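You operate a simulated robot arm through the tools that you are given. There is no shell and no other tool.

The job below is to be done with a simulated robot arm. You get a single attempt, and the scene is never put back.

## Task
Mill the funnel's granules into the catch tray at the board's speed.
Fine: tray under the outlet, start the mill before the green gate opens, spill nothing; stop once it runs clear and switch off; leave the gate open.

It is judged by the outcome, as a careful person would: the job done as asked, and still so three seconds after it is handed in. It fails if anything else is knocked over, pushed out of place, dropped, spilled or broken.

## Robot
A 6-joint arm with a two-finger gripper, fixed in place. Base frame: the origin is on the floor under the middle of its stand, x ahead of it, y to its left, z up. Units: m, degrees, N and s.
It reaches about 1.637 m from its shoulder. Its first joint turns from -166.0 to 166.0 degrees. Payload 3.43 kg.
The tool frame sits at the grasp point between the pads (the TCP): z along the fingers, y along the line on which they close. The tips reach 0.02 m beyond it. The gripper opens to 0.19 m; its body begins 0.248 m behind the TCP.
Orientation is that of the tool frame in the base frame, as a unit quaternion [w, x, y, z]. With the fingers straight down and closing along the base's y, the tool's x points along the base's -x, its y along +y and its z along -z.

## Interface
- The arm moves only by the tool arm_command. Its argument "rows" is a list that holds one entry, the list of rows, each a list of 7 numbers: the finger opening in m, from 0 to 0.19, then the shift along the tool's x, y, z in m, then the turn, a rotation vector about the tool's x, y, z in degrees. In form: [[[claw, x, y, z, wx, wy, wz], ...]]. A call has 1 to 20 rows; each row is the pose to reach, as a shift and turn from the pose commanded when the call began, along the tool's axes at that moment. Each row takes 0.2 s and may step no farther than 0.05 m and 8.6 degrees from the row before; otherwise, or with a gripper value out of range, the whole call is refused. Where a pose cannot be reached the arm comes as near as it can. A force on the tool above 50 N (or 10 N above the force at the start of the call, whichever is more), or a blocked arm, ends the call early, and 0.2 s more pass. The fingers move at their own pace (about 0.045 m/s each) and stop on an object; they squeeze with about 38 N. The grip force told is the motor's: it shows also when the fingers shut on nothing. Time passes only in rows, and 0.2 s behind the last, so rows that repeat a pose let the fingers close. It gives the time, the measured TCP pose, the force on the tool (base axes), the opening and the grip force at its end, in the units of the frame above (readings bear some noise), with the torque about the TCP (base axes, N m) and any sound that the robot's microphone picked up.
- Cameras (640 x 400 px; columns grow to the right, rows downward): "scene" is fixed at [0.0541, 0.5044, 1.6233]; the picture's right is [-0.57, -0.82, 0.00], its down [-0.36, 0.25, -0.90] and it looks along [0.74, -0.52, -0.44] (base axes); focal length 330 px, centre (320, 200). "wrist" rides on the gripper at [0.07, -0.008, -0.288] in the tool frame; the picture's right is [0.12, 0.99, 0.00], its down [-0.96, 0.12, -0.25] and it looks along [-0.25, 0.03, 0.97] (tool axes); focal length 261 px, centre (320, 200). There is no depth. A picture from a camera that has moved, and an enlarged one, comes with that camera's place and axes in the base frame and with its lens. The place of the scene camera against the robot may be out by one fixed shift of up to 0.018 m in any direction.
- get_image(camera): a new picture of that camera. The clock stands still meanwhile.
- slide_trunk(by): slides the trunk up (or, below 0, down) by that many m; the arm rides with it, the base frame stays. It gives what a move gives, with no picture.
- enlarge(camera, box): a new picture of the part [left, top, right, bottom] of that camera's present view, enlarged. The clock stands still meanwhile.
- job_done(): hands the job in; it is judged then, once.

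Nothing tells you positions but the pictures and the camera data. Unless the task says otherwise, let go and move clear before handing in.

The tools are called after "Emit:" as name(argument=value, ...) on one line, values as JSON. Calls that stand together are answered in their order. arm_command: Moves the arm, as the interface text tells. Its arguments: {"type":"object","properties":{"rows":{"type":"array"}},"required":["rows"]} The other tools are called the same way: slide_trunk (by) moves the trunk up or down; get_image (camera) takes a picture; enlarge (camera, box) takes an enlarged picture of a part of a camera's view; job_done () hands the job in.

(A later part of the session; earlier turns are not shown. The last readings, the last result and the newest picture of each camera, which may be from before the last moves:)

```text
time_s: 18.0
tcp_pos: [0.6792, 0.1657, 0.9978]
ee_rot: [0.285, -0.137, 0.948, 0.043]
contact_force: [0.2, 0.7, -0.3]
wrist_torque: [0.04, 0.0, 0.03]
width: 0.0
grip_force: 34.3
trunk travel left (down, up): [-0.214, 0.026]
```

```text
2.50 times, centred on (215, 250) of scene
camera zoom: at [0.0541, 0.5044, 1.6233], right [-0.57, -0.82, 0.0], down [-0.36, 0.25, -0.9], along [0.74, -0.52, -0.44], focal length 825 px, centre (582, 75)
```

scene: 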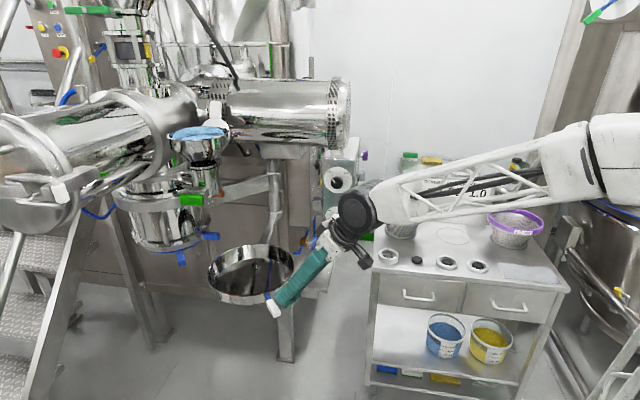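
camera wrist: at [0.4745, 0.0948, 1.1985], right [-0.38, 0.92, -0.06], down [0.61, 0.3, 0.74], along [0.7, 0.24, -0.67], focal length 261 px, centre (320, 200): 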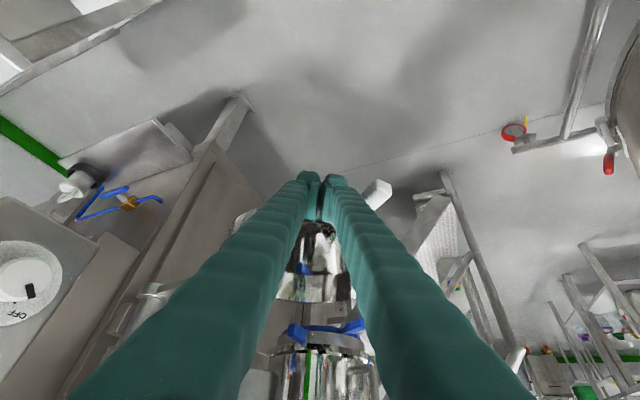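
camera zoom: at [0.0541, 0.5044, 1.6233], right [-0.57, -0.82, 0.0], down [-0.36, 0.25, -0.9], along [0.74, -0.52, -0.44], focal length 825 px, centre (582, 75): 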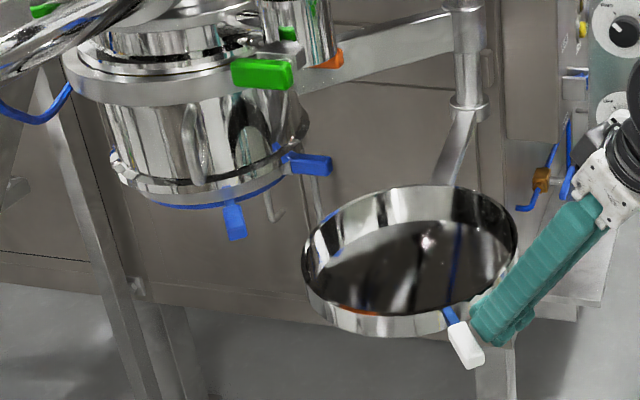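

The outlet centre comes out near (1.083, 0.37), about 41° of swing still to go, and the tray rim passes below the blue clamps. I'll push on to about two thirds of that.

Emit:
arm_command(rows=[[[0.0, -0.0104, 0.0141, 0.0068, 0, -0.5, 0], [0.0, -0.0211, 0.0278, 0.0139, 0, -1.0, 0], [0.0, -0.0323, 0.0409, 0.0213, 0, -1.5, 0], [0.0, -0.0439, 0.0536, 0.0289, 0, -2.0, 0], [0.0, -0.0557, 0.0658, 0.0368, 0, -2.5, 0], [0.0, -0.068, 0.0776, 0.0449, 0, -3.0, 0], [0.0, -0.0805, 0.0887, 0.0531, 0, -3.5, 0], [0.0, -0.0935, 0.0994, 0.0617, 0, -4.0, 0], [0.0, -0.1067, 0.1095, 0.0704, 0, -4.5, 0], [0.0, -0.1202, 0.1191, 0.0792, 0, -5.0, 0], [0.0, -0.134, 0.1281, 0.0883, 0, -5.5, 0], [0.0, -0.148, 0.1365, 0.0976, 0, -6.0, 0], [0.0, -0.1622, 0.1443, 0.107, 0, -6.6, 0]]])

Emit:
get_image(camera="wrist")

Emit:
enlarge(camera="scene", box=[110, 150, 320, 330])

```text
time_s: 20.8
tcp_pos: [0.8239, 0.3593, 0.9985]
ee_rot: [0.339, -0.134, 0.93, 0.052]
contact_force: [-1.1, 0.4, 0.8]
wrist_torque: [0.03, 0.0, 0.04]
width: 0.0
grip_force: 34.4
trunk travel left (down, up): [-0.214, 0.026]
```

```text
taken
camera wrist: at [0.5976, 0.2819, 1.1728], right [-0.37, 0.93, -0.07], down [0.52, 0.27, 0.81], along [0.77, 0.26, -0.58], focal length 261 px, centre (320, 200)
```

wrist: 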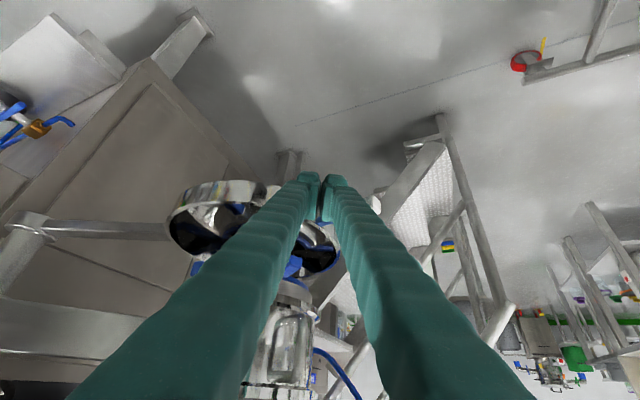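

```text
2.22 times, centred on (215, 240) of scene
camera zoom: at [0.0541, 0.5044, 1.6233], right [-0.57, -0.82, 0.0], down [-0.36, 0.25, -0.9], along [0.74, -0.52, -0.44], focal length 733 px, centre (553, 111)
```

zoom: 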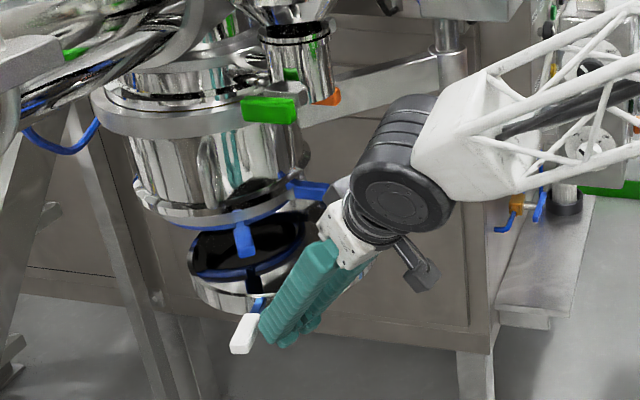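

The tray is sliding under the outlet ring now. I'll advance ten more degrees and check again.

Emit:
arm_command(rows=[[[0.0, -0.0133, 0.0072, 0.0111, 0, -0.7, 0], [0.0, -0.0267, 0.0137, 0.0224, 0, -1.4, 0], [0.0, -0.0404, 0.0197, 0.0339, 0, -2.1, 0], [0.0, -0.0542, 0.025, 0.0455, 0, -2.8, 0], [0.0, -0.0682, 0.0297, 0.0572, 0, -3.5, 0]]])

Emit:
get_image(camera="wrist")

Emit:
enlarge(camera="scene", box=[110, 150, 320, 330])

```text
time_s: 22.0
tcp_pos: [0.9015, 0.4116, 0.9987]
ee_rot: [0.367, -0.133, 0.919, 0.055]
contact_force: [0.7, 0.1, 0.4]
wrist_torque: [0.07, -0.05, 0.02]
width: 0.0
grip_force: 33.8
trunk travel left (down, up): [-0.214, 0.026]
```

```text
taken
camera wrist: at [0.6648, 0.3332, 1.1586], right [-0.37, 0.93, -0.08], down [0.47, 0.26, 0.84], along [0.8, 0.27, -0.53], focal length 261 px, centre (320, 200)
```

wrist: 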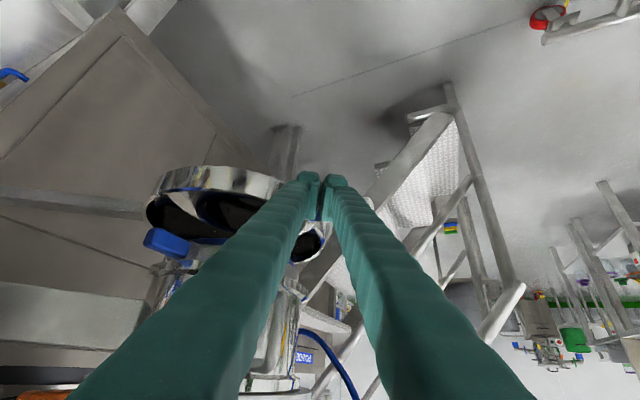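

```text
2.22 times, centred on (215, 240) of scene
camera zoom: at [0.0541, 0.5044, 1.6233], right [-0.57, -0.82, 0.0], down [-0.36, 0.25, -0.9], along [0.74, -0.52, -0.44], focal length 733 px, centre (553, 111)
```

zoom: 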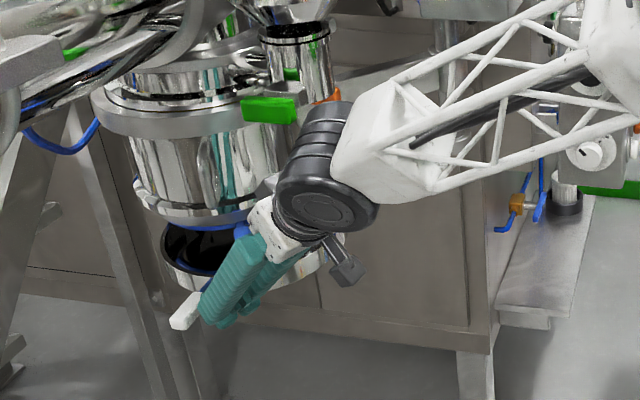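

Only a few degrees remain. I'll nudge a little further, then back straight out along the tool axis to inspect the alignment.

Emit:
arm_command(rows=[[[0.0, -0.0066, 0.0021, 0.0063, 0, 0, 0], [0.0, -0.0132, 0.0041, 0.0126, 0, 0, 0], [0.0, -0.0183, 0.0055, 0.0175, 0, 0, 0], [0.0, -0.0233, 0.0068, 0.0222, 0, 0, 0], [0.0, -0.0233, 0.0068, 0.0222, 0, 0, 0]]])

Emit:
arm_command(rows=[[[0.0, 0.0, 0.0, -0.02, 0, 0, 0], [0.0, 0.0, -0.004, -0.05, 0, 0, 0], [0.0, 0.0, -0.01, -0.09, 0, 0, 0], [0.0, 0.0, -0.02, -0.13, 0, 0, 0], [0.0, 0.0, -0.03, -0.17, 0, 0, 0], [0.05, 0.0, -0.06, -0.2, 0, 0, 0], [0.1, 0.0, -0.1, -0.22, 0, 0, 0], [0.15, 0.0, -0.14, -0.23, 0, 0, 0]]])

Emit:
get_image(camera="wrist")

Emit:
enlarge(camera="scene", box=[110, 150, 320, 330])

```text
time_s: 23.2
tcp_pos: [0.9305, 0.4286, 0.9977]
ee_rot: [0.368, -0.133, 0.919, 0.056]
contact_force: [-0.4, -0.6, 0.2]
wrist_torque: [-0.02, 0.02, 0.03]
width: 0.0
grip_force: 34.0
trunk travel left (down, up): [-0.214, 0.026]
```

```text
time_s: 25.0
tcp_pos: [0.8197, 0.2472, 1.1646]
ee_rot: [0.367, -0.133, 0.919, 0.056]
contact_force: [-0.1, 0.0, -0.1]
wrist_torque: [-0.07, -0.04, -0.05]
width: 0.0677
grip_force: 0.0
trunk travel left (down, up): [-0.214, 0.026]
```

```text
taken
camera wrist: at [0.5822, 0.1677, 1.3235], right [-0.37, 0.93, -0.08], down [0.47, 0.26, 0.84], along [0.8, 0.27, -0.53], focal length 261 px, centre (320, 200)
```

wrist: 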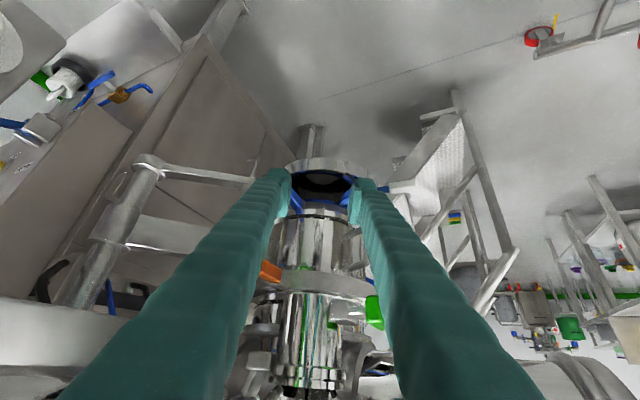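

```text
2.22 times, centred on (215, 240) of scene
camera zoom: at [0.0541, 0.5044, 1.6233], right [-0.57, -0.82, 0.0], down [-0.36, 0.25, -0.9], along [0.74, -0.52, -0.44], focal length 733 px, centre (553, 111)
```

zoom: 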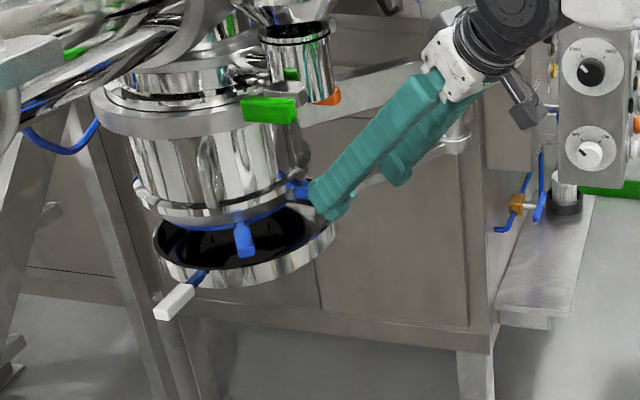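

The tray is nearly under the outlet but looks a couple of centimetres short. I'll zoom in from both cameras to measure.

Emit:
enlarge(camera="wrist", box=[260, 140, 390, 240])

Emit:
enlarge(camera="scene", box=[150, 210, 230, 290])

```text
4.00 times, centred on (325, 190) of wrist
camera zoom: at [0.5822, 0.1677, 1.3235], right [-0.37, 0.93, -0.08], down [0.47, 0.26, 0.84], along [0.8, 0.27, -0.53], focal length 1043 px, centre (300, 240)
```

zoom: 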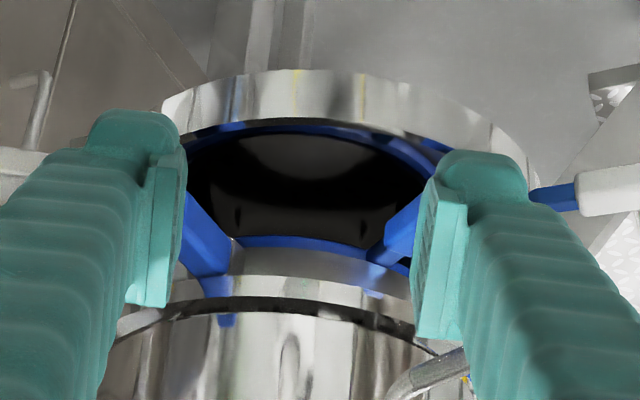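

```text
5.00 times, centred on (190, 250) of scene
camera zoom: at [0.0541, 0.5044, 1.6233], right [-0.57, -0.82, 0.0], down [-0.36, 0.25, -0.9], along [0.74, -0.52, -0.44], focal length 1650 px, centre (970, -50)
```

zoom: 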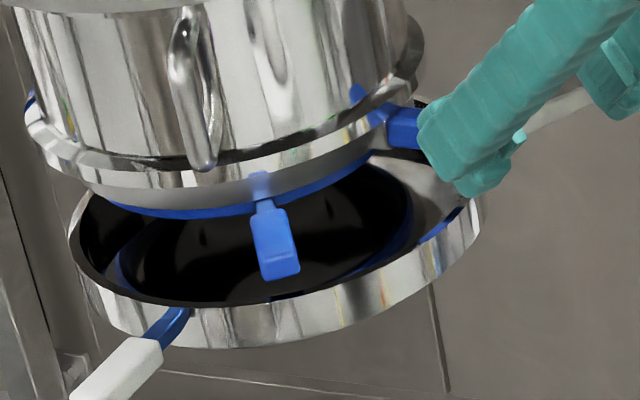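

I need an unobstructed view to judge alignment. I'll back off and open the fingers wide.

Emit:
arm_command(rows=[[[0.19, 0.0, 0.0, -0.02, 0, 0, 0], [0.19, 0.0, 0.0, -0.04, 0, 0, 0], [0.19, 0.0, 0.0, -0.06, 0, 0, 0], [0.19, 0.0, 0.0, -0.08, 0, 0, 0], [0.19, 0.0, 0.0, -0.09, 0, 0, 0], [0.19, 0.0, 0.0, -0.1, 0, 0, 0], [0.19, 0.0, 0.0, -0.11, 0, 0, 0], [0.19, 0.0, 0.0, -0.12, 0, 0, 0]]])

Emit:
get_image(camera="wrist")

Emit:
enlarge(camera="wrist", box=[240, 120, 400, 240])

Emit:
enlarge(camera="scene", box=[140, 180, 240, 290])

```text
time_s: 26.8
tcp_pos: [0.7404, 0.224, 1.2508]
ee_rot: [0.367, -0.134, 0.919, 0.056]
contact_force: [0.2, 0.4, 0.5]
wrist_torque: [-0.06, -0.02, -0.01]
width: 0.1902
grip_force: 0.0
trunk travel left (down, up): [-0.214, 0.026]
```

```text
taken
camera wrist: at [0.5037, 0.1447, 1.4105], right [-0.37, 0.93, -0.08], down [0.47, 0.26, 0.84], along [0.8, 0.27, -0.53], focal length 261 px, centre (320, 200)
```

wrist: 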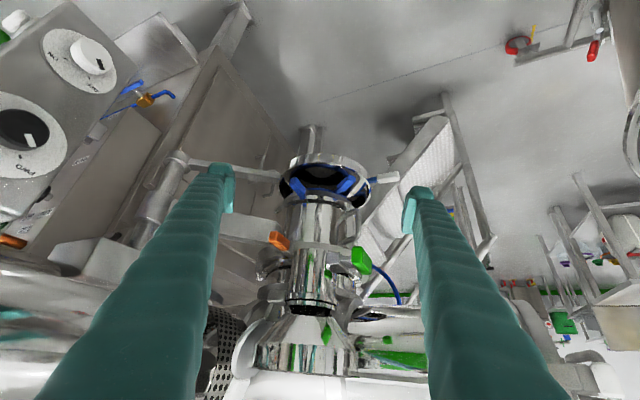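

```text
3.33 times, centred on (320, 180) of wrist
camera zoom: at [0.5037, 0.1447, 1.4105], right [-0.37, 0.93, -0.08], down [0.47, 0.26, 0.84], along [0.8, 0.27, -0.53], focal length 869 px, centre (320, 267)
```

zoom: 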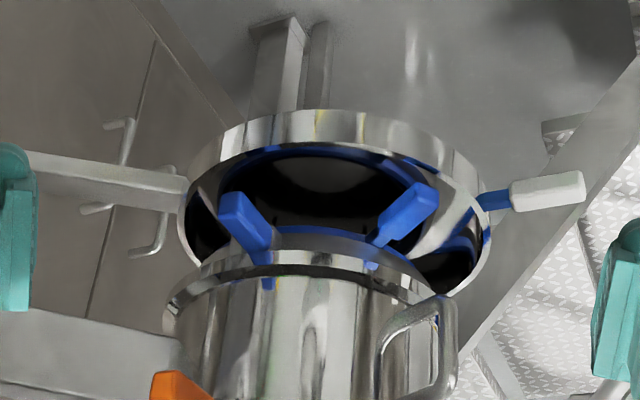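

```text
3.64 times, centred on (190, 235) of scene
camera zoom: at [0.0541, 0.5044, 1.6233], right [-0.57, -0.82, 0.0], down [-0.36, 0.25, -0.9], along [0.74, -0.52, -0.44], focal length 1200 px, centre (793, 73)
```

zoom: 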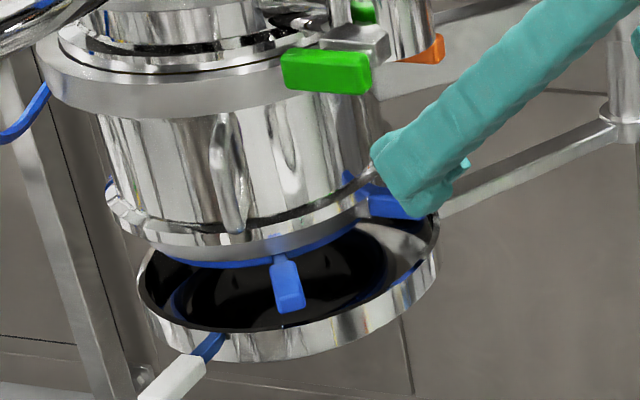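

From both views the tray needs about 2.5 cm more along its arc. I'll close the fingers, return along the same path and push it the rest of the way.

Emit:
arm_command(rows=[[[0.0, 0, 0, 0, 0, 0, 0], [0.0, 0, 0, 0, 0, 0, 0], [0.0, 0, 0, 0, 0, 0, 0], [0.0, 0, 0, 0, 0, 0, 0], [0.0, 0, 0, 0, 0, 0, 0], [0.0, 0, 0, 0.04, 0, 0, 0], [0.0, 0, 0, 0.08, 0, 0, 0], [0.0, 0, 0.02, 0.115, 0, 0, 0], [0.0, 0, 0.06, 0.14, 0, 0, 0], [0.0, 0, 0.1, 0.165, 0, 0, 0], [0.0, 0, 0.115, 0.2, 0, 0, 0], [0.0, 0, 0.122, 0.235, 0, 0, 0], [0.0, 0, 0.128, 0.27, 0, 0, 0], [0.0, 0, 0.134, 0.305, 0, 0, 0], [0.0, 0, 0.138, 0.33, 0, 0, 0], [0.0, 0, 0.14, 0.35, 0, 0, 0], [0.0, -0.0074, 0.1415, 0.357, 0, 0, 0], [0.0, -0.0148, 0.143, 0.364, 0, 0, 0], [0.0, -0.0222, 0.1446, 0.3711, 0, 0, 0], [0.0, -0.0222, 0.1446, 0.3711, 0, 0, 0]]])

Emit:
enlarge(camera="scene", box=[140, 180, 240, 290])

Emit:
get_image(camera="wrist")

```text
time_s: 31.0
tcp_pos: [0.9593, 0.4414, 0.9987]
ee_rot: [0.367, -0.133, 0.919, 0.056]
contact_force: [0.2, 0.4, 0.6]
wrist_torque: [-0.02, -0.02, 0.02]
width: 0.0003
grip_force: 34.2
trunk travel left (down, up): [-0.214, 0.026]
```

```text
3.64 times, centred on (190, 235) of scene
camera zoom: at [0.0541, 0.5044, 1.6233], right [-0.57, -0.82, 0.0], down [-0.36, 0.25, -0.9], along [0.74, -0.52, -0.44], focal length 1200 px, centre (793, 73)
```

zoom: 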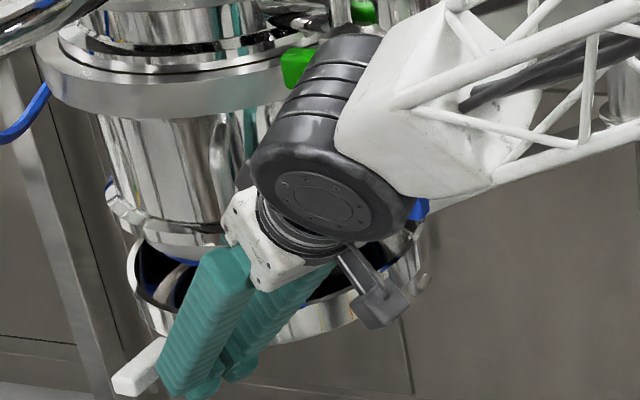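

```text
taken
camera wrist: at [0.7229, 0.362, 1.1581], right [-0.37, 0.93, -0.08], down [0.47, 0.26, 0.84], along [0.8, 0.27, -0.53], focal length 261 px, centre (320, 200)
```

wrist: 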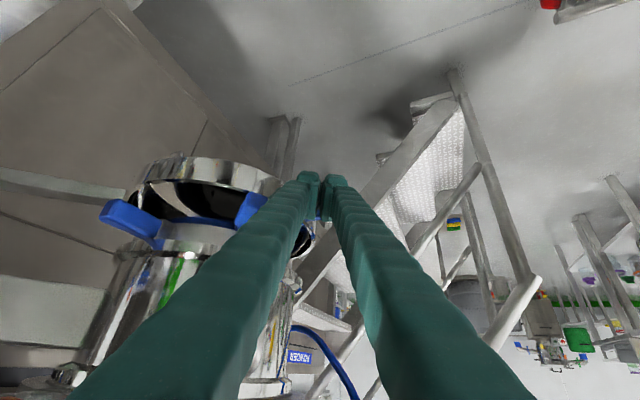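

The tray moved further. I'll back out again to check the alignment.

Emit:
arm_command(rows=[[[0.0, 0, 0, -0.02, 0, 0, 0], [0.0, 0, -0.003, -0.05, 0, 0, 0], [0.0, 0.003, -0.008, -0.085, 0, 0, 0], [0.0, 0.006, -0.016, -0.12, 0, 0, 0], [0.0, 0.01, -0.025, -0.155, 0, 0, 0], [0.0, 0.015, -0.05, -0.19, 0, 0, 0], [0.0, 0.02, -0.09, -0.215, 0, 0, 0], [0.0, 0.022, -0.13, -0.24, 0, 0, 0], [0.05, 0.022, -0.145, -0.28, 0, 0, 0], [0.1, 0.022, -0.145, -0.32, 0, 0, 0], [0.19, 0.022, -0.145, -0.36, 0, 0, 0], [0.19, 0.022, -0.145, -0.38, 0, 0, 0], [0.19, 0.022, -0.145, -0.38, 0, 0, 0], [0.19, 0.022, -0.145, -0.38, 0, 0, 0], [0.19, 0.022, -0.145, -0.38, 0, 0, 0], [0.19, 0.022, -0.145, -0.38, 0, 0, 0]]])

Emit:
enlarge(camera="scene", box=[140, 180, 240, 290])

Emit:
get_image(camera="wrist")

Emit:
enlarge(camera="wrist", box=[240, 120, 400, 240])

```text
time_s: 34.4
tcp_pos: [0.7349, 0.2239, 1.257]
ee_rot: [0.367, -0.134, 0.919, 0.057]
contact_force: [0.1, 0.0, -1.4]
wrist_torque: [0.01, 0.02, 0.01]
width: 0.1575
grip_force: 0.0
trunk travel left (down, up): [-0.214, 0.026]
```

```text
3.64 times, centred on (190, 235) of scene
camera zoom: at [0.0541, 0.5044, 1.6233], right [-0.57, -0.82, 0.0], down [-0.36, 0.25, -0.9], along [0.74, -0.52, -0.44], focal length 1200 px, centre (793, 73)
```

zoom: 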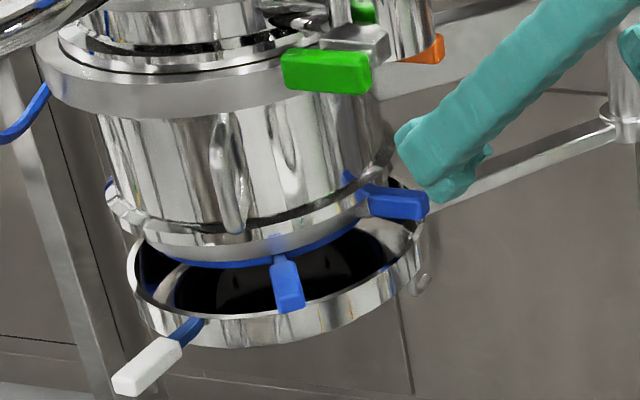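

```text
taken
camera wrist: at [0.4981, 0.1428, 1.4171], right [-0.37, 0.93, -0.08], down [0.47, 0.26, 0.84], along [0.8, 0.27, -0.53], focal length 261 px, centre (320, 200)
```

wrist: 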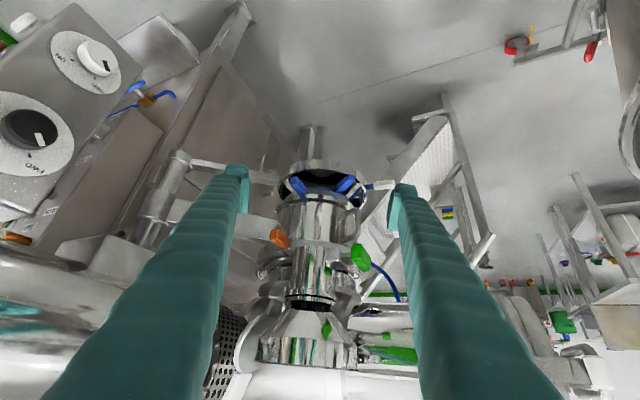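

```text
3.33 times, centred on (320, 180) of wrist
camera zoom: at [0.4981, 0.1428, 1.4171], right [-0.37, 0.93, -0.08], down [0.47, 0.26, 0.84], along [0.8, 0.27, -0.53], focal length 869 px, centre (320, 267)
```

zoom: 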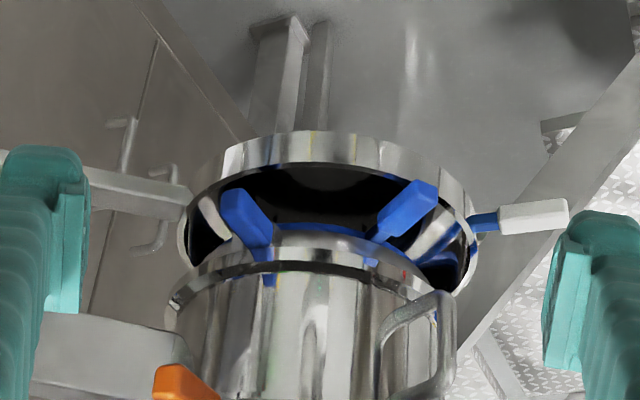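

The tray is now centred to within about a centimetre under the smaller outlet. Next I'll swing the wrist round to face the FWD/REV and OFF/ON side of the control box.

Emit:
arm_command(rows=[[[0.19, 0.015, -0.009, -0.014, 0, 0, 0], [0.19, 0.03, -0.018, -0.028, 1.5, 0, 1.6], [0.19, 0.04, -0.025, -0.038, 4.5, 0, 4.7], [0.19, 0.05, -0.032, -0.048, 8, 0, 8.4], [0.19, 0.06, -0.038, -0.058, 12, 0, 12.6], [0.19, 0.07, -0.044, -0.067, 16, 0, 16.8], [0.19, 0.08, -0.05, -0.076, 20, 0, 21.0], [0.19, 0.088, -0.055, -0.084, 24, 0, 25.2], [0.19, 0.095, -0.06, -0.09, 28, 0, 29.4], [0.19, 0.1, -0.0626, -0.0958, 32, 0, 33.6], [0.19, 0.1006, -0.0626, -0.0958, 36, 0, 37.8], [0.19, 0.1006, -0.0626, -0.0958, 40, 0, 42.0], [0.19, 0.1006, -0.0626, -0.0958, 43.4, 0, 45.6]]])

Emit:
get_image(camera="wrist")

Emit:
get_image(camera="scene")

```text
time_s: 37.2
tcp_pos: [0.6188, 0.1213, 1.2582]
ee_rot: [0.341, 0.367, 0.853, -0.145]
contact_force: [-0.7, -0.1, 0.1]
wrist_torque: [0.1, -0.04, 0.09]
width: 0.1901
grip_force: 0.1
trunk travel left (down, up): [-0.214, 0.026]
```

```text
taken
camera wrist: at [0.4409, 0.297, 1.4182], right [0.66, 0.75, -0.08], down [0.45, -0.31, 0.84], along [0.6, -0.59, -0.54], focal length 261 px, centre (320, 200)
```

wrist: 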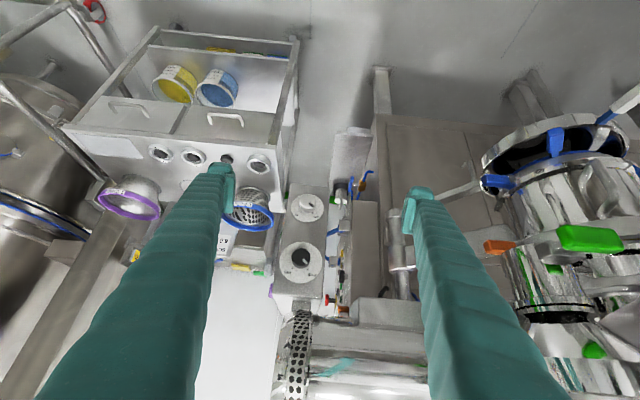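

```text
taken
```

scene: 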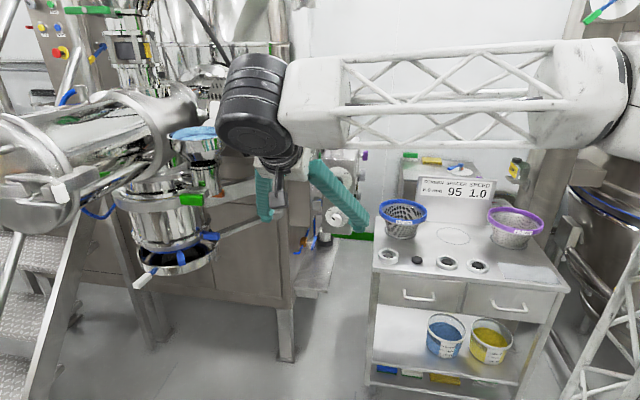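

Both side-face knobs are visible. I'll flatten the tool to nearly horizontal and approach for a precise view of this face.

Emit:
arm_command(rows=[[[0.19, 0.003, -0.0016, 0.016, 0, -5, 0], [0.19, 0.006, -0.0032, 0.032, 0, -10, 0], [0.19, 0.009, -0.0048, 0.048, 0, -15, 0], [0.19, 0.012, -0.0063, 0.064, 0, -20, 0], [0.19, 0.015, -0.0079, 0.08, 0, -25, 0], [0.19, 0.018, -0.0095, 0.096, 0, -30, 0], [0.19, 0.021, -0.011, 0.112, 0, -35, 0], [0.19, 0.0242, -0.0126, 0.1286, 0, -41, 0]]])

Emit:
get_image(camera="wrist")

Emit:
get_image(camera="scene")

```text
time_s: 39.0
tcp_pos: [0.6571, 0.0614, 1.1476]
ee_rot: [0.618, 0.293, 0.68, -0.263]
contact_force: [-1.0, -0.2, 0.7]
wrist_torque: [0.14, 0.09, 0.18]
width: 0.1901
grip_force: 0.0
trunk travel left (down, up): [-0.214, 0.026]
```

```text
taken
camera wrist: at [0.4502, 0.2689, 1.105], right [0.71, 0.69, -0.11], down [-0.02, 0.19, 0.98], along [0.7, -0.7, 0.15], focal length 261 px, centre (320, 200)
```

wrist: 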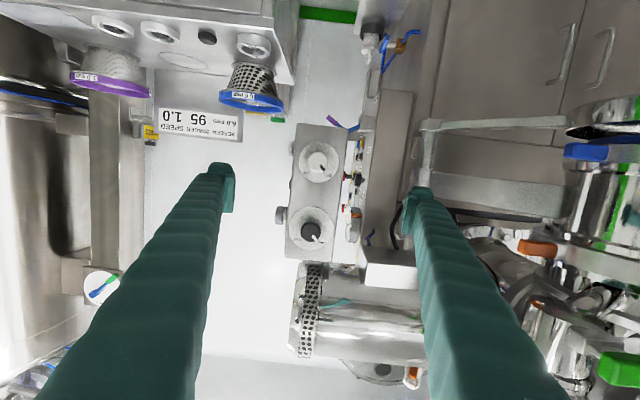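

```text
taken
```

scene: 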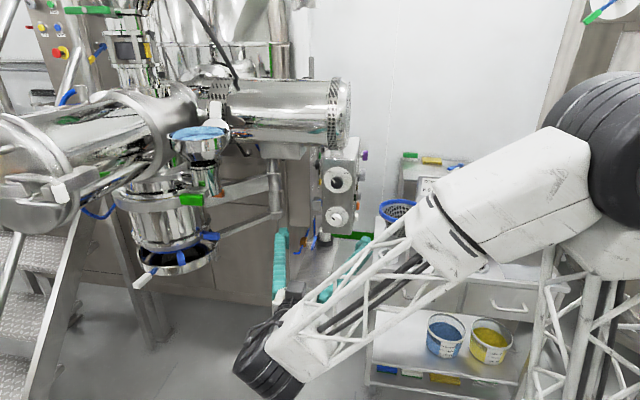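

Horizontal reach works here. I'll zoom on the face for exact knob positions.

Emit:
enlarge(camera="wrist", box=[270, 110, 380, 270])

Emit:
enlarge(camera="scene", box=[315, 140, 370, 240])

Emit:
enlarge(camera="scene", box=[120, 180, 300, 300])

```text
2.50 times, centred on (325, 190) of wrist
camera zoom: at [0.4502, 0.2689, 1.105], right [0.71, 0.69, -0.11], down [-0.02, 0.19, 0.98], along [0.7, -0.7, 0.15], focal length 652 px, centre (308, 225)
```

zoom: 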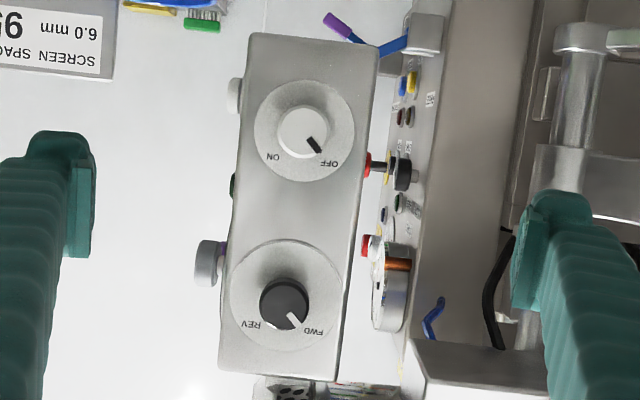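

```text
4.00 times, centred on (342, 190) of scene
camera zoom: at [0.0541, 0.5044, 1.6233], right [-0.57, -0.82, 0.0], down [-0.36, 0.25, -0.9], along [0.74, -0.52, -0.44], focal length 1320 px, centre (230, 240)
```

zoom: 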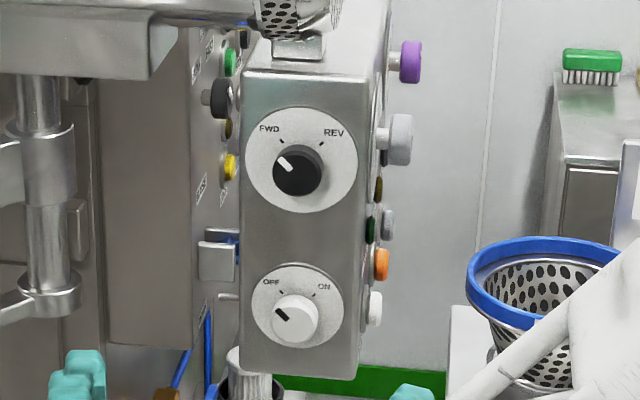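

```text
3.33 times, centred on (210, 240) of scene
camera zoom: at [0.0541, 0.5044, 1.6233], right [-0.57, -0.82, 0.0], down [-0.36, 0.25, -0.9], along [0.74, -0.52, -0.44], focal length 1100 px, centre (687, 67)
```

zoom: 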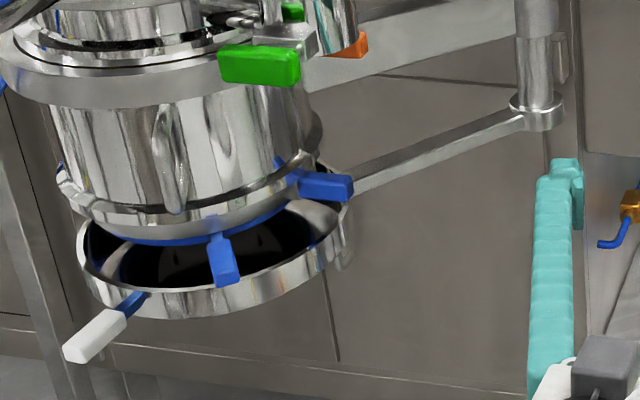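

The white OFF/ON knob axis is at lateral e_y ≈ 0.497, z ≈ 1.110, with its front about 0.605 m deep along (0.707, -0.707). I'll go to a pre-grasp in front of it with the fingers part closed.

Emit:
arm_command(rows=[[[0.07, 0.003, -0.001, 0.018, -0.17, -0.7, 0], [0.07, 0.006, -0.002, 0.036, -0.35, -1.4, 0], [0.07, 0.009, -0.003, 0.054, -0.52, -2.1, 0], [0.07, 0.012, -0.004, 0.072, -0.7, -2.8, 0], [0.07, 0.015, -0.005, 0.09, -0.87, -3.4, 0], [0.07, 0.018, -0.006, 0.108, -1.04, -4.1, -0.1], [0.07, 0.021, -0.007, 0.126, -1.2, -4.8, -0.1], [0.07, 0.0239, -0.008, 0.1418, -1.39, -5.5, -0.13], [0.07, 0.0239, -0.008, 0.1418, -1.39, -5.5, -0.13]]])

Emit:
get_image(camera="wrist")

Emit:
enlarge(camera="scene", box=[290, 140, 400, 260])

```text
time_s: 41.0
tcp_pos: [0.7483, -0.0433, 1.1095]
ee_rot: [0.653, 0.271, 0.654, -0.27]
contact_force: [1.2, 0.1, -0.6]
wrist_torque: [0.02, -0.03, -0.01]
width: 0.0699
grip_force: 0.1
trunk travel left (down, up): [-0.214, 0.026]
```

```text
taken
camera wrist: at [0.5392, 0.1547, 1.0393], right [0.7, 0.7, -0.12], down [-0.09, 0.25, 0.96], along [0.71, -0.67, 0.24], focal length 261 px, centre (320, 200)
```

wrist: 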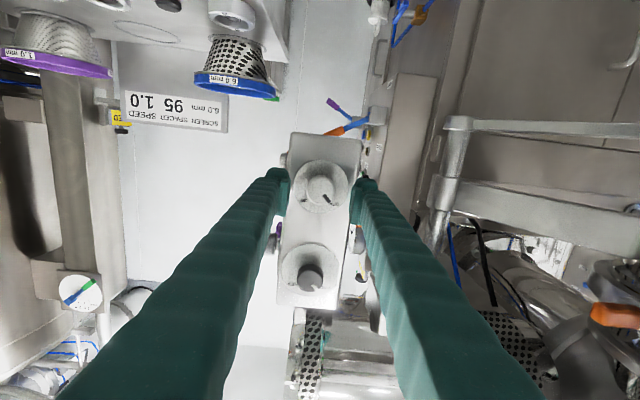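

```text
3.33 times, centred on (345, 200) of scene
camera zoom: at [0.0541, 0.5044, 1.6233], right [-0.57, -0.82, 0.0], down [-0.36, 0.25, -0.9], along [0.74, -0.52, -0.44], focal length 1100 px, centre (237, 200)
```

zoom: 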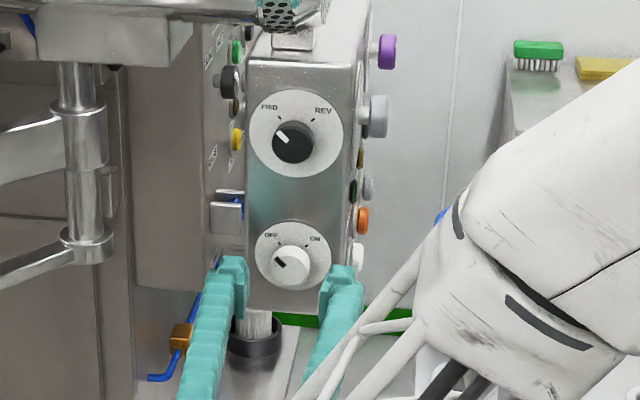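

The knob looks centred between the fingers. I'll zoom in to confirm before moving in.

Emit:
enlarge(camera="wrist", box=[270, 140, 370, 240])

```text
4.00 times, centred on (320, 190) of wrist
camera zoom: at [0.5392, 0.1547, 1.0393], right [0.7, 0.7, -0.12], down [-0.09, 0.25, 0.96], along [0.71, -0.67, 0.24], focal length 1043 px, centre (320, 240)
```

zoom: 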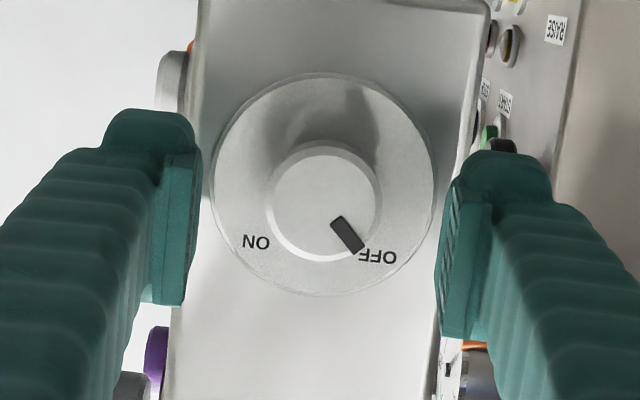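

The axis is within about 2 mm. I'll move in over the knob with that correction, then close on it.

Emit:
arm_command(rows=[[[0.07, 0, 0.002, 0.01, 0, 0, 0], [0.07, 0, 0.002, 0.02, 0, 0, 0], [0.07, 0, 0.002, 0.03, 0, 0, 0], [0.07, 0, 0.002, 0.038, 0, 0, 0], [0.07, 0, 0.002, 0.042, 0, 0, 0], [0.02, 0, 0.002, 0.042, 0, 0, 0], [0.02, 0, 0.002, 0.042, 0, 0, 0], [0.02, 0, 0.002, 0.042, 0, 0, 0], [0.02, 0, 0.002, 0.042, 0, 0, 0]]])

Emit:
enlarge(camera="wrist", box=[270, 140, 370, 240])

Emit:
enlarge(camera="scene", box=[290, 140, 400, 260])

```text
time_s: 43.0
tcp_pos: [0.7793, -0.0724, 1.1079]
ee_rot: [0.653, 0.271, 0.654, -0.27]
contact_force: [-8.4, -2.4, -2.6]
wrist_torque: [-0.02, -0.01, -0.08]
width: 0.0365
grip_force: 45.2
trunk travel left (down, up): [-0.214, 0.026]
```

```text
4.00 times, centred on (320, 190) of wrist
camera zoom: at [0.5702, 0.1261, 1.0394], right [0.7, 0.7, -0.12], down [-0.09, 0.25, 0.96], along [0.71, -0.67, 0.24], focal length 1043 px, centre (320, 240)
```

zoom: 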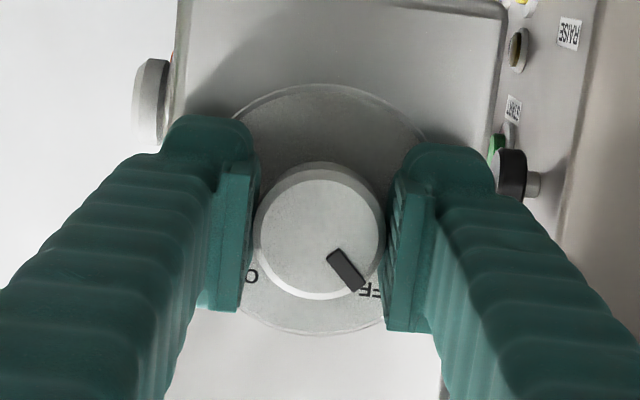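

```text
3.33 times, centred on (345, 200) of scene
camera zoom: at [0.0541, 0.5044, 1.6233], right [-0.57, -0.82, 0.0], down [-0.36, 0.25, -0.9], along [0.74, -0.52, -0.44], focal length 1100 px, centre (237, 200)
```

zoom: 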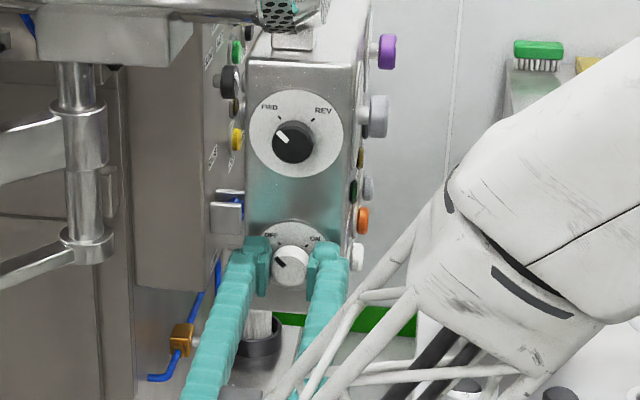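

The knob is gripped at 36.5 mm. I'll turn it clockwise 90° from OFF toward ON, easing the small sideways offset.

Emit:
arm_command(rows=[[[0.02, 0, -0.0015, 0, 0, 0, 0], [0.02, 0, -0.0015, 0, 0, 0, 7.5], [0.02, 0, -0.0015, 0, 0, 0, 15], [0.02, 0, -0.0015, 0, 0, 0, 22.5], [0.02, 0, -0.0015, 0, 0, 0, 30], [0.02, 0, -0.0015, 0, 0, 0, 37.5], [0.02, 0, -0.0015, 0, 0, 0, 45]]])

Emit:
enlarge(camera="wrist", box=[270, 140, 370, 240])

Emit:
enlarge(camera="scene", box=[290, 140, 400, 260])

```text
time_s: 44.1
tcp_pos: [0.7764, -0.0722, 1.1139]
ee_rot: [0.688, 0.407, 0.587, -0.129]
contact_force: [1.7, -2.1, 1.0]
wrist_torque: [-0.24, -0.25, -0.21]
width: 0.0373
grip_force: 14.9
out of reach, approached as far as the arm can: row 5
trunk travel left (down, up): [-0.214, 0.026]
stopped in row 5: the force on the tool passed its limit at 74 N (the readings are from after the stop); the commanded pose is now the measured one
```

```text
4.00 times, centred on (320, 190) of wrist
camera zoom: at [0.5901, 0.1487, 1.0523], right [0.69, 0.66, 0.3], down [-0.36, -0.04, 0.93], along [0.63, -0.75, 0.22], focal length 1043 px, centre (320, 240)
```

zoom: 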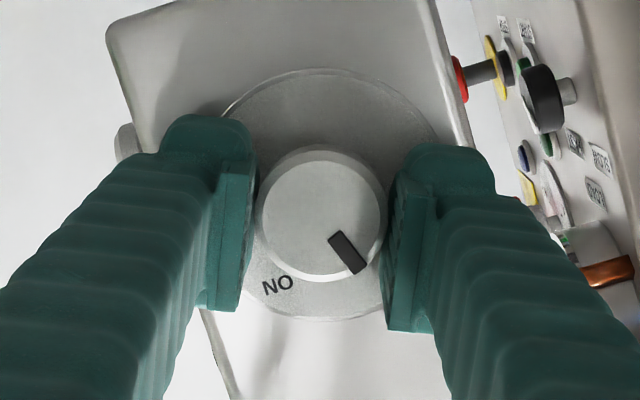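

```text
3.33 times, centred on (345, 200) of scene
camera zoom: at [0.0541, 0.5044, 1.6233], right [-0.57, -0.82, 0.0], down [-0.36, 0.25, -0.9], along [0.74, -0.52, -0.44], focal length 1100 px, centre (237, 200)
```

zoom: 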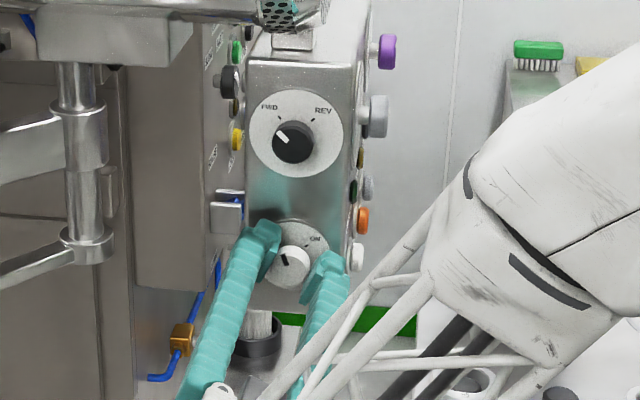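

The arm hit its roll limit about 22° in, so the knob is only part turned. I'll release, back off, roll the other way and regrip to finish the turn.

Emit:
arm_command(rows=[[[0.07, 0, 0, 0, 0, 0, 0], [0.07, 0, 0, 0, 0, 0, 0], [0.07, 0, 0, 0, 0, 0, 0], [0.07, 0.0, 0.0, -0.015, 0, 0, 0], [0.07, 0.002, -0.001, -0.03, 0, 0, 0], [0.07, 0.0051, -0.0025, -0.04, 0, 0, 0], [0.07, 0.0051, -0.0025, -0.04, 0, 0, -7.9], [0.07, 0.0051, -0.0025, -0.04, 0, 0, -15.8], [0.07, 0.0051, -0.0025, -0.04, 0, 0, -23.7], [0.07, 0.0051, -0.0025, -0.04, 0, 0, -31.6], [0.07, 0.0051, -0.0025, -0.04, 0, 0, -39.5], [0.07, 0.0051, -0.0025, -0.04, 0, 0, -47.4], [0.07, 0.0051, -0.0025, -0.04, 0, 0, -55.3], [0.07, 0.0051, -0.0025, -0.04, 0, 0, -63.2], [0.07, 0.0051, -0.0025, -0.04, 0, 0, -71.1], [0.07, 0.0051, -0.0025, -0.04, 0, 0, -79]]])

Emit:
enlarge(camera="wrist", box=[270, 140, 370, 240])

Emit:
enlarge(camera="scene", box=[290, 140, 400, 260])

```text
time_s: 47.5
tcp_pos: [0.75, -0.042, 1.1083]
ee_rot: [0.447, -0.06, 0.712, -0.538]
contact_force: [-0.2, 0.0, -0.7]
wrist_torque: [0.02, 0.02, 0.0]
width: 0.07
grip_force: 0.0
trunk travel left (down, up): [-0.214, 0.026]
```

```text
4.00 times, centred on (320, 190) of wrist
camera zoom: at [0.5029, 0.1183, 1.0814], right [0.32, 0.34, -0.88], down [0.44, 0.77, 0.46], along [0.84, -0.54, 0.1], focal length 1043 px, centre (320, 240)
```

zoom: 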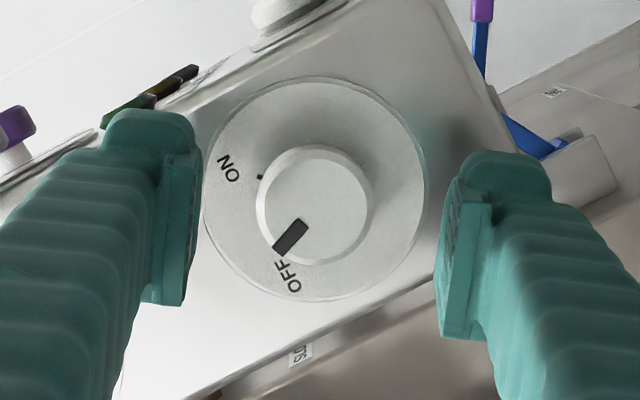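

```text
3.33 times, centred on (345, 200) of scene
camera zoom: at [0.0541, 0.5044, 1.6233], right [-0.57, -0.82, 0.0], down [-0.36, 0.25, -0.9], along [0.74, -0.52, -0.44], focal length 1100 px, centre (237, 200)
```

zoom: 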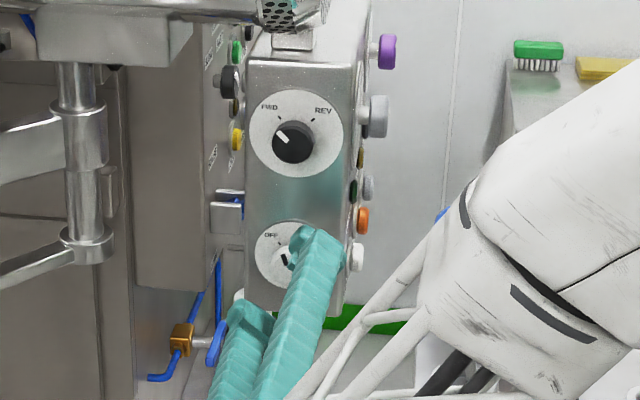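

The knob sprang back to OFF. I'll roll further to -80°, regrip and then have the full 90° available.

Emit:
arm_command(rows=[[[0.07, 0, -0.0006, 0, 0, 0, -6.5], [0.07, 0, -0.0012, 0, 0, 0, -13], [0.07, 0, -0.0018, 0, 0, 0, -19.5], [0.07, 0, -0.0023, 0, 0, 0, -25], [0.07, 0, -0.0023, 0.01, 0, 0, -25], [0.07, 0, -0.0023, 0.02, 0, 0, -25], [0.07, 0, -0.0023, 0.03, 0, 0, -25], [0.07, 0, -0.0023, 0.037, 0, 0, -25], [0.07, 0, -0.0023, 0.042, 0, 0, -25], [0.02, 0, -0.0023, 0.042, 0, 0, -25], [0.02, 0, -0.0023, 0.042, 0, 0, -25], [0.02, 0, -0.0023, 0.042, 0, 0, -25], [0.02, 0, -0.0023, 0.042, 0, 0, -25]]])

Emit:
enlarge(camera="wrist", box=[270, 140, 370, 240])

```text
time_s: 50.3
tcp_pos: [0.7781, -0.074, 1.1109]
ee_rot: [0.321, -0.212, 0.683, -0.621]
contact_force: [0.5, 0.4, 0.7]
wrist_torque: [-0.01, -0.02, 0.01]
width: 0.0367
grip_force: 44.6
trunk travel left (down, up): [-0.214, 0.026]
```

```text
4.00 times, centred on (320, 190) of wrist
camera zoom: at [0.5258, 0.0814, 1.112], right [0.02, 0.05, -1.0], down [0.52, 0.85, 0.06], along [0.86, -0.52, -0.01], focal length 1043 px, centre (320, 240)
```

zoom: 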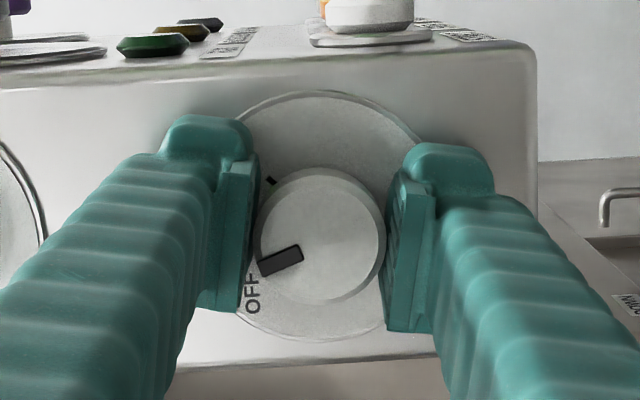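

Gripped cleanly with almost no side load. Now I'll turn it clockwise through about 84°.

Emit:
arm_command(rows=[[[0.02, 0, 0, 0, 0, 0, 7], [0.02, 0, 0, 0, 0, 0, 14], [0.02, 0, 0, 0, 0, 0, 21], [0.02, 0, 0, 0, 0, 0, 28], [0.02, 0, 0, 0, 0, 0, 35], [0.02, 0, 0, 0, 0, 0, 42], [0.02, 0, 0, 0, 0, 0, 49], [0.02, 0, 0, 0, 0, 0, 56], [0.02, 0, 0, 0, 0, 0, 63], [0.02, 0, 0, 0, 0, 0, 70], [0.02, 0, 0, 0, 0, 0, 77], [0.02, 0, 0, 0, 0, 0, 84]]])

Emit:
enlarge(camera="wrist", box=[270, 140, 370, 240])

Emit:
enlarge(camera="scene", box=[290, 140, 400, 260])

```text
time_s: 52.9
tcp_pos: [0.7801, -0.0716, 1.1102]
ee_rot: [0.655, 0.299, 0.649, -0.245]
contact_force: [20.0, 15.8, -6.4]
wrist_torque: [-0.53, 0.68, 0.17]
width: 0.0367
grip_force: 44.6
trunk travel left (down, up): [-0.214, 0.026]
```

```text
4.00 times, centred on (320, 190) of wrist
camera zoom: at [0.5741, 0.1311, 1.0451], right [0.71, 0.7, -0.05], down [-0.13, 0.19, 0.97], along [0.69, -0.68, 0.23], focal length 1043 px, centre (320, 240)
```

zoom: 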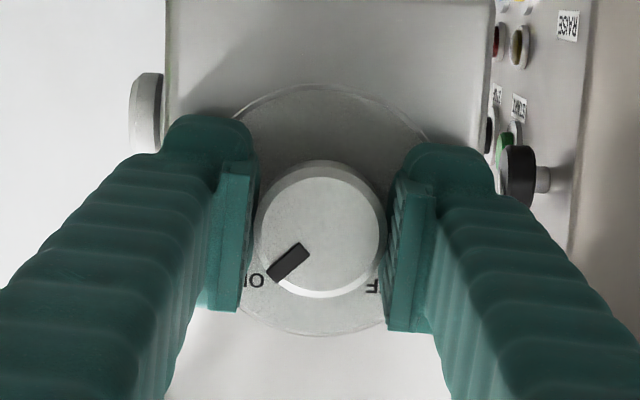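

```text
3.33 times, centred on (345, 200) of scene
camera zoom: at [0.0541, 0.5044, 1.6233], right [-0.57, -0.82, 0.0], down [-0.36, 0.25, -0.9], along [0.74, -0.52, -0.44], focal length 1100 px, centre (237, 200)
```

zoom: 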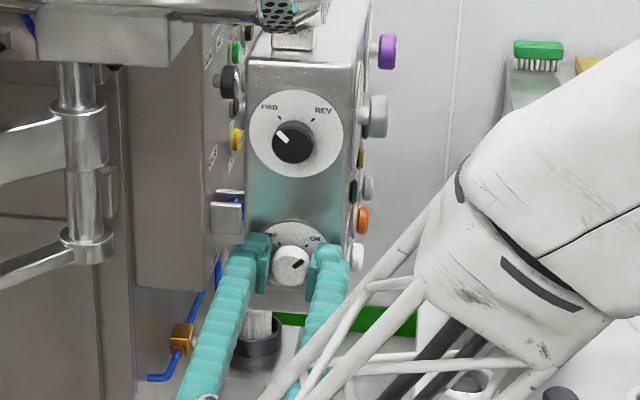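

The pointer reached ON. I'll release, back away and check that it holds, then look at the lamps.

Emit:
arm_command(rows=[[[0.08, 0, 0, 0, 0, 0, 0], [0.08, 0, 0, 0, 0, 0, 0], [0.08, 0, 0, 0, 0, 0, 0], [0.08, 0, 0, -0.015, 0, 0, 0], [0.08, 0, 0, -0.03, 0, 0, 0], [0.08, 0, 0, -0.06, 0, 0, 0], [0.1, 0, 0, -0.09, 0, 0, 0], [0.1, 0, 0, -0.12, 0, 0, 0]]])

Emit:
enlarge(camera="wrist", box=[260, 110, 380, 260])

Emit:
enlarge(camera="scene", box=[290, 140, 400, 260])

```text
time_s: 54.7
tcp_pos: [0.6928, 0.0119, 1.1113]
ee_rot: [0.654, 0.298, 0.65, -0.247]
contact_force: [-0.2, -0.2, -0.2]
wrist_torque: [0.0, -0.02, 0.0]
width: 0.0999
grip_force: 0.1
trunk travel left (down, up): [-0.214, 0.026]
```

```text
2.67 times, centred on (320, 185) of wrist
camera zoom: at [0.4883, 0.2153, 1.0473], right [0.71, 0.7, -0.05], down [-0.12, 0.19, 0.97], along [0.69, -0.69, 0.23], focal length 695 px, centre (320, 240)
```

zoom: 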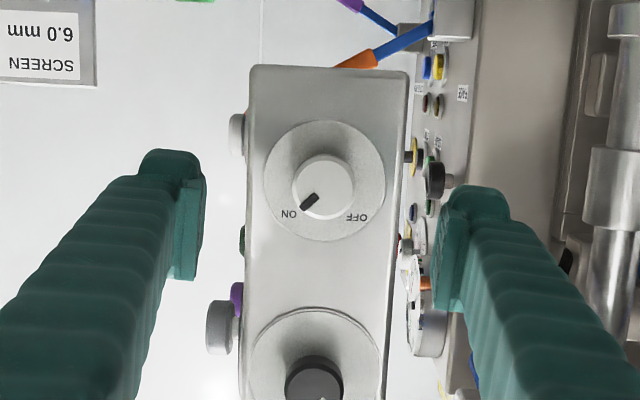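

```text
3.33 times, centred on (345, 200) of scene
camera zoom: at [0.0541, 0.5044, 1.6233], right [-0.57, -0.82, 0.0], down [-0.36, 0.25, -0.9], along [0.74, -0.52, -0.44], focal length 1100 px, centre (237, 200)
```

zoom: 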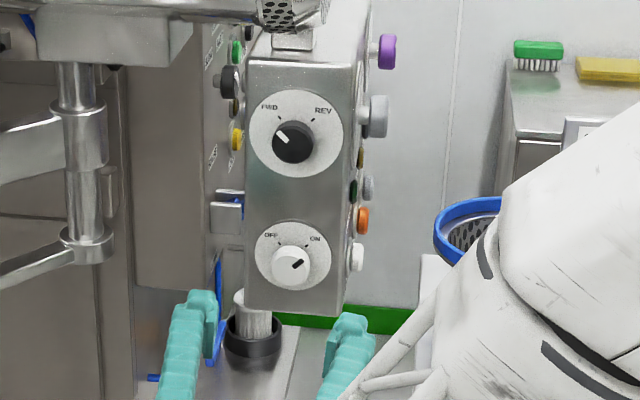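

The OFF/ON knob holds at ON. Now I'll steepen the tool, swing round to the START face and check the lamps.

Emit:
arm_command(rows=[[[0.1, -0.014, 0.001, -0.02, 0.2, 6, -0.5], [0.1, -0.028, 0.002, -0.035, 0.4, 12, -1], [0.1, -0.042, 0.003, -0.05, 0.6, 18, -1.5], [0.1, -0.056, 0.004, -0.062, 0.8, 24, -2], [0.1, -0.07, 0.005, -0.075, 1.0, 30, -2.5], [0.1, -0.085, 0.006, -0.088, 1.3, 37, -3], [0.1, -0.098, 0.0065, -0.098, 1.5, 43, -3.5], [0.1, -0.1064, 0.0067, -0.1057, 1.7, 49, -4]]])

```text
time_s: 56.5
tcp_pos: [0.6196, 0.0844, 1.2212]
ee_rot: [0.313, 0.361, 0.869, -0.131]
contact_force: [-0.1, -0.3, -0.1]
wrist_torque: [0.0, 0.01, -0.02]
width: 0.1001
grip_force: 0.1
trunk travel left (down, up): [-0.214, 0.026]
```

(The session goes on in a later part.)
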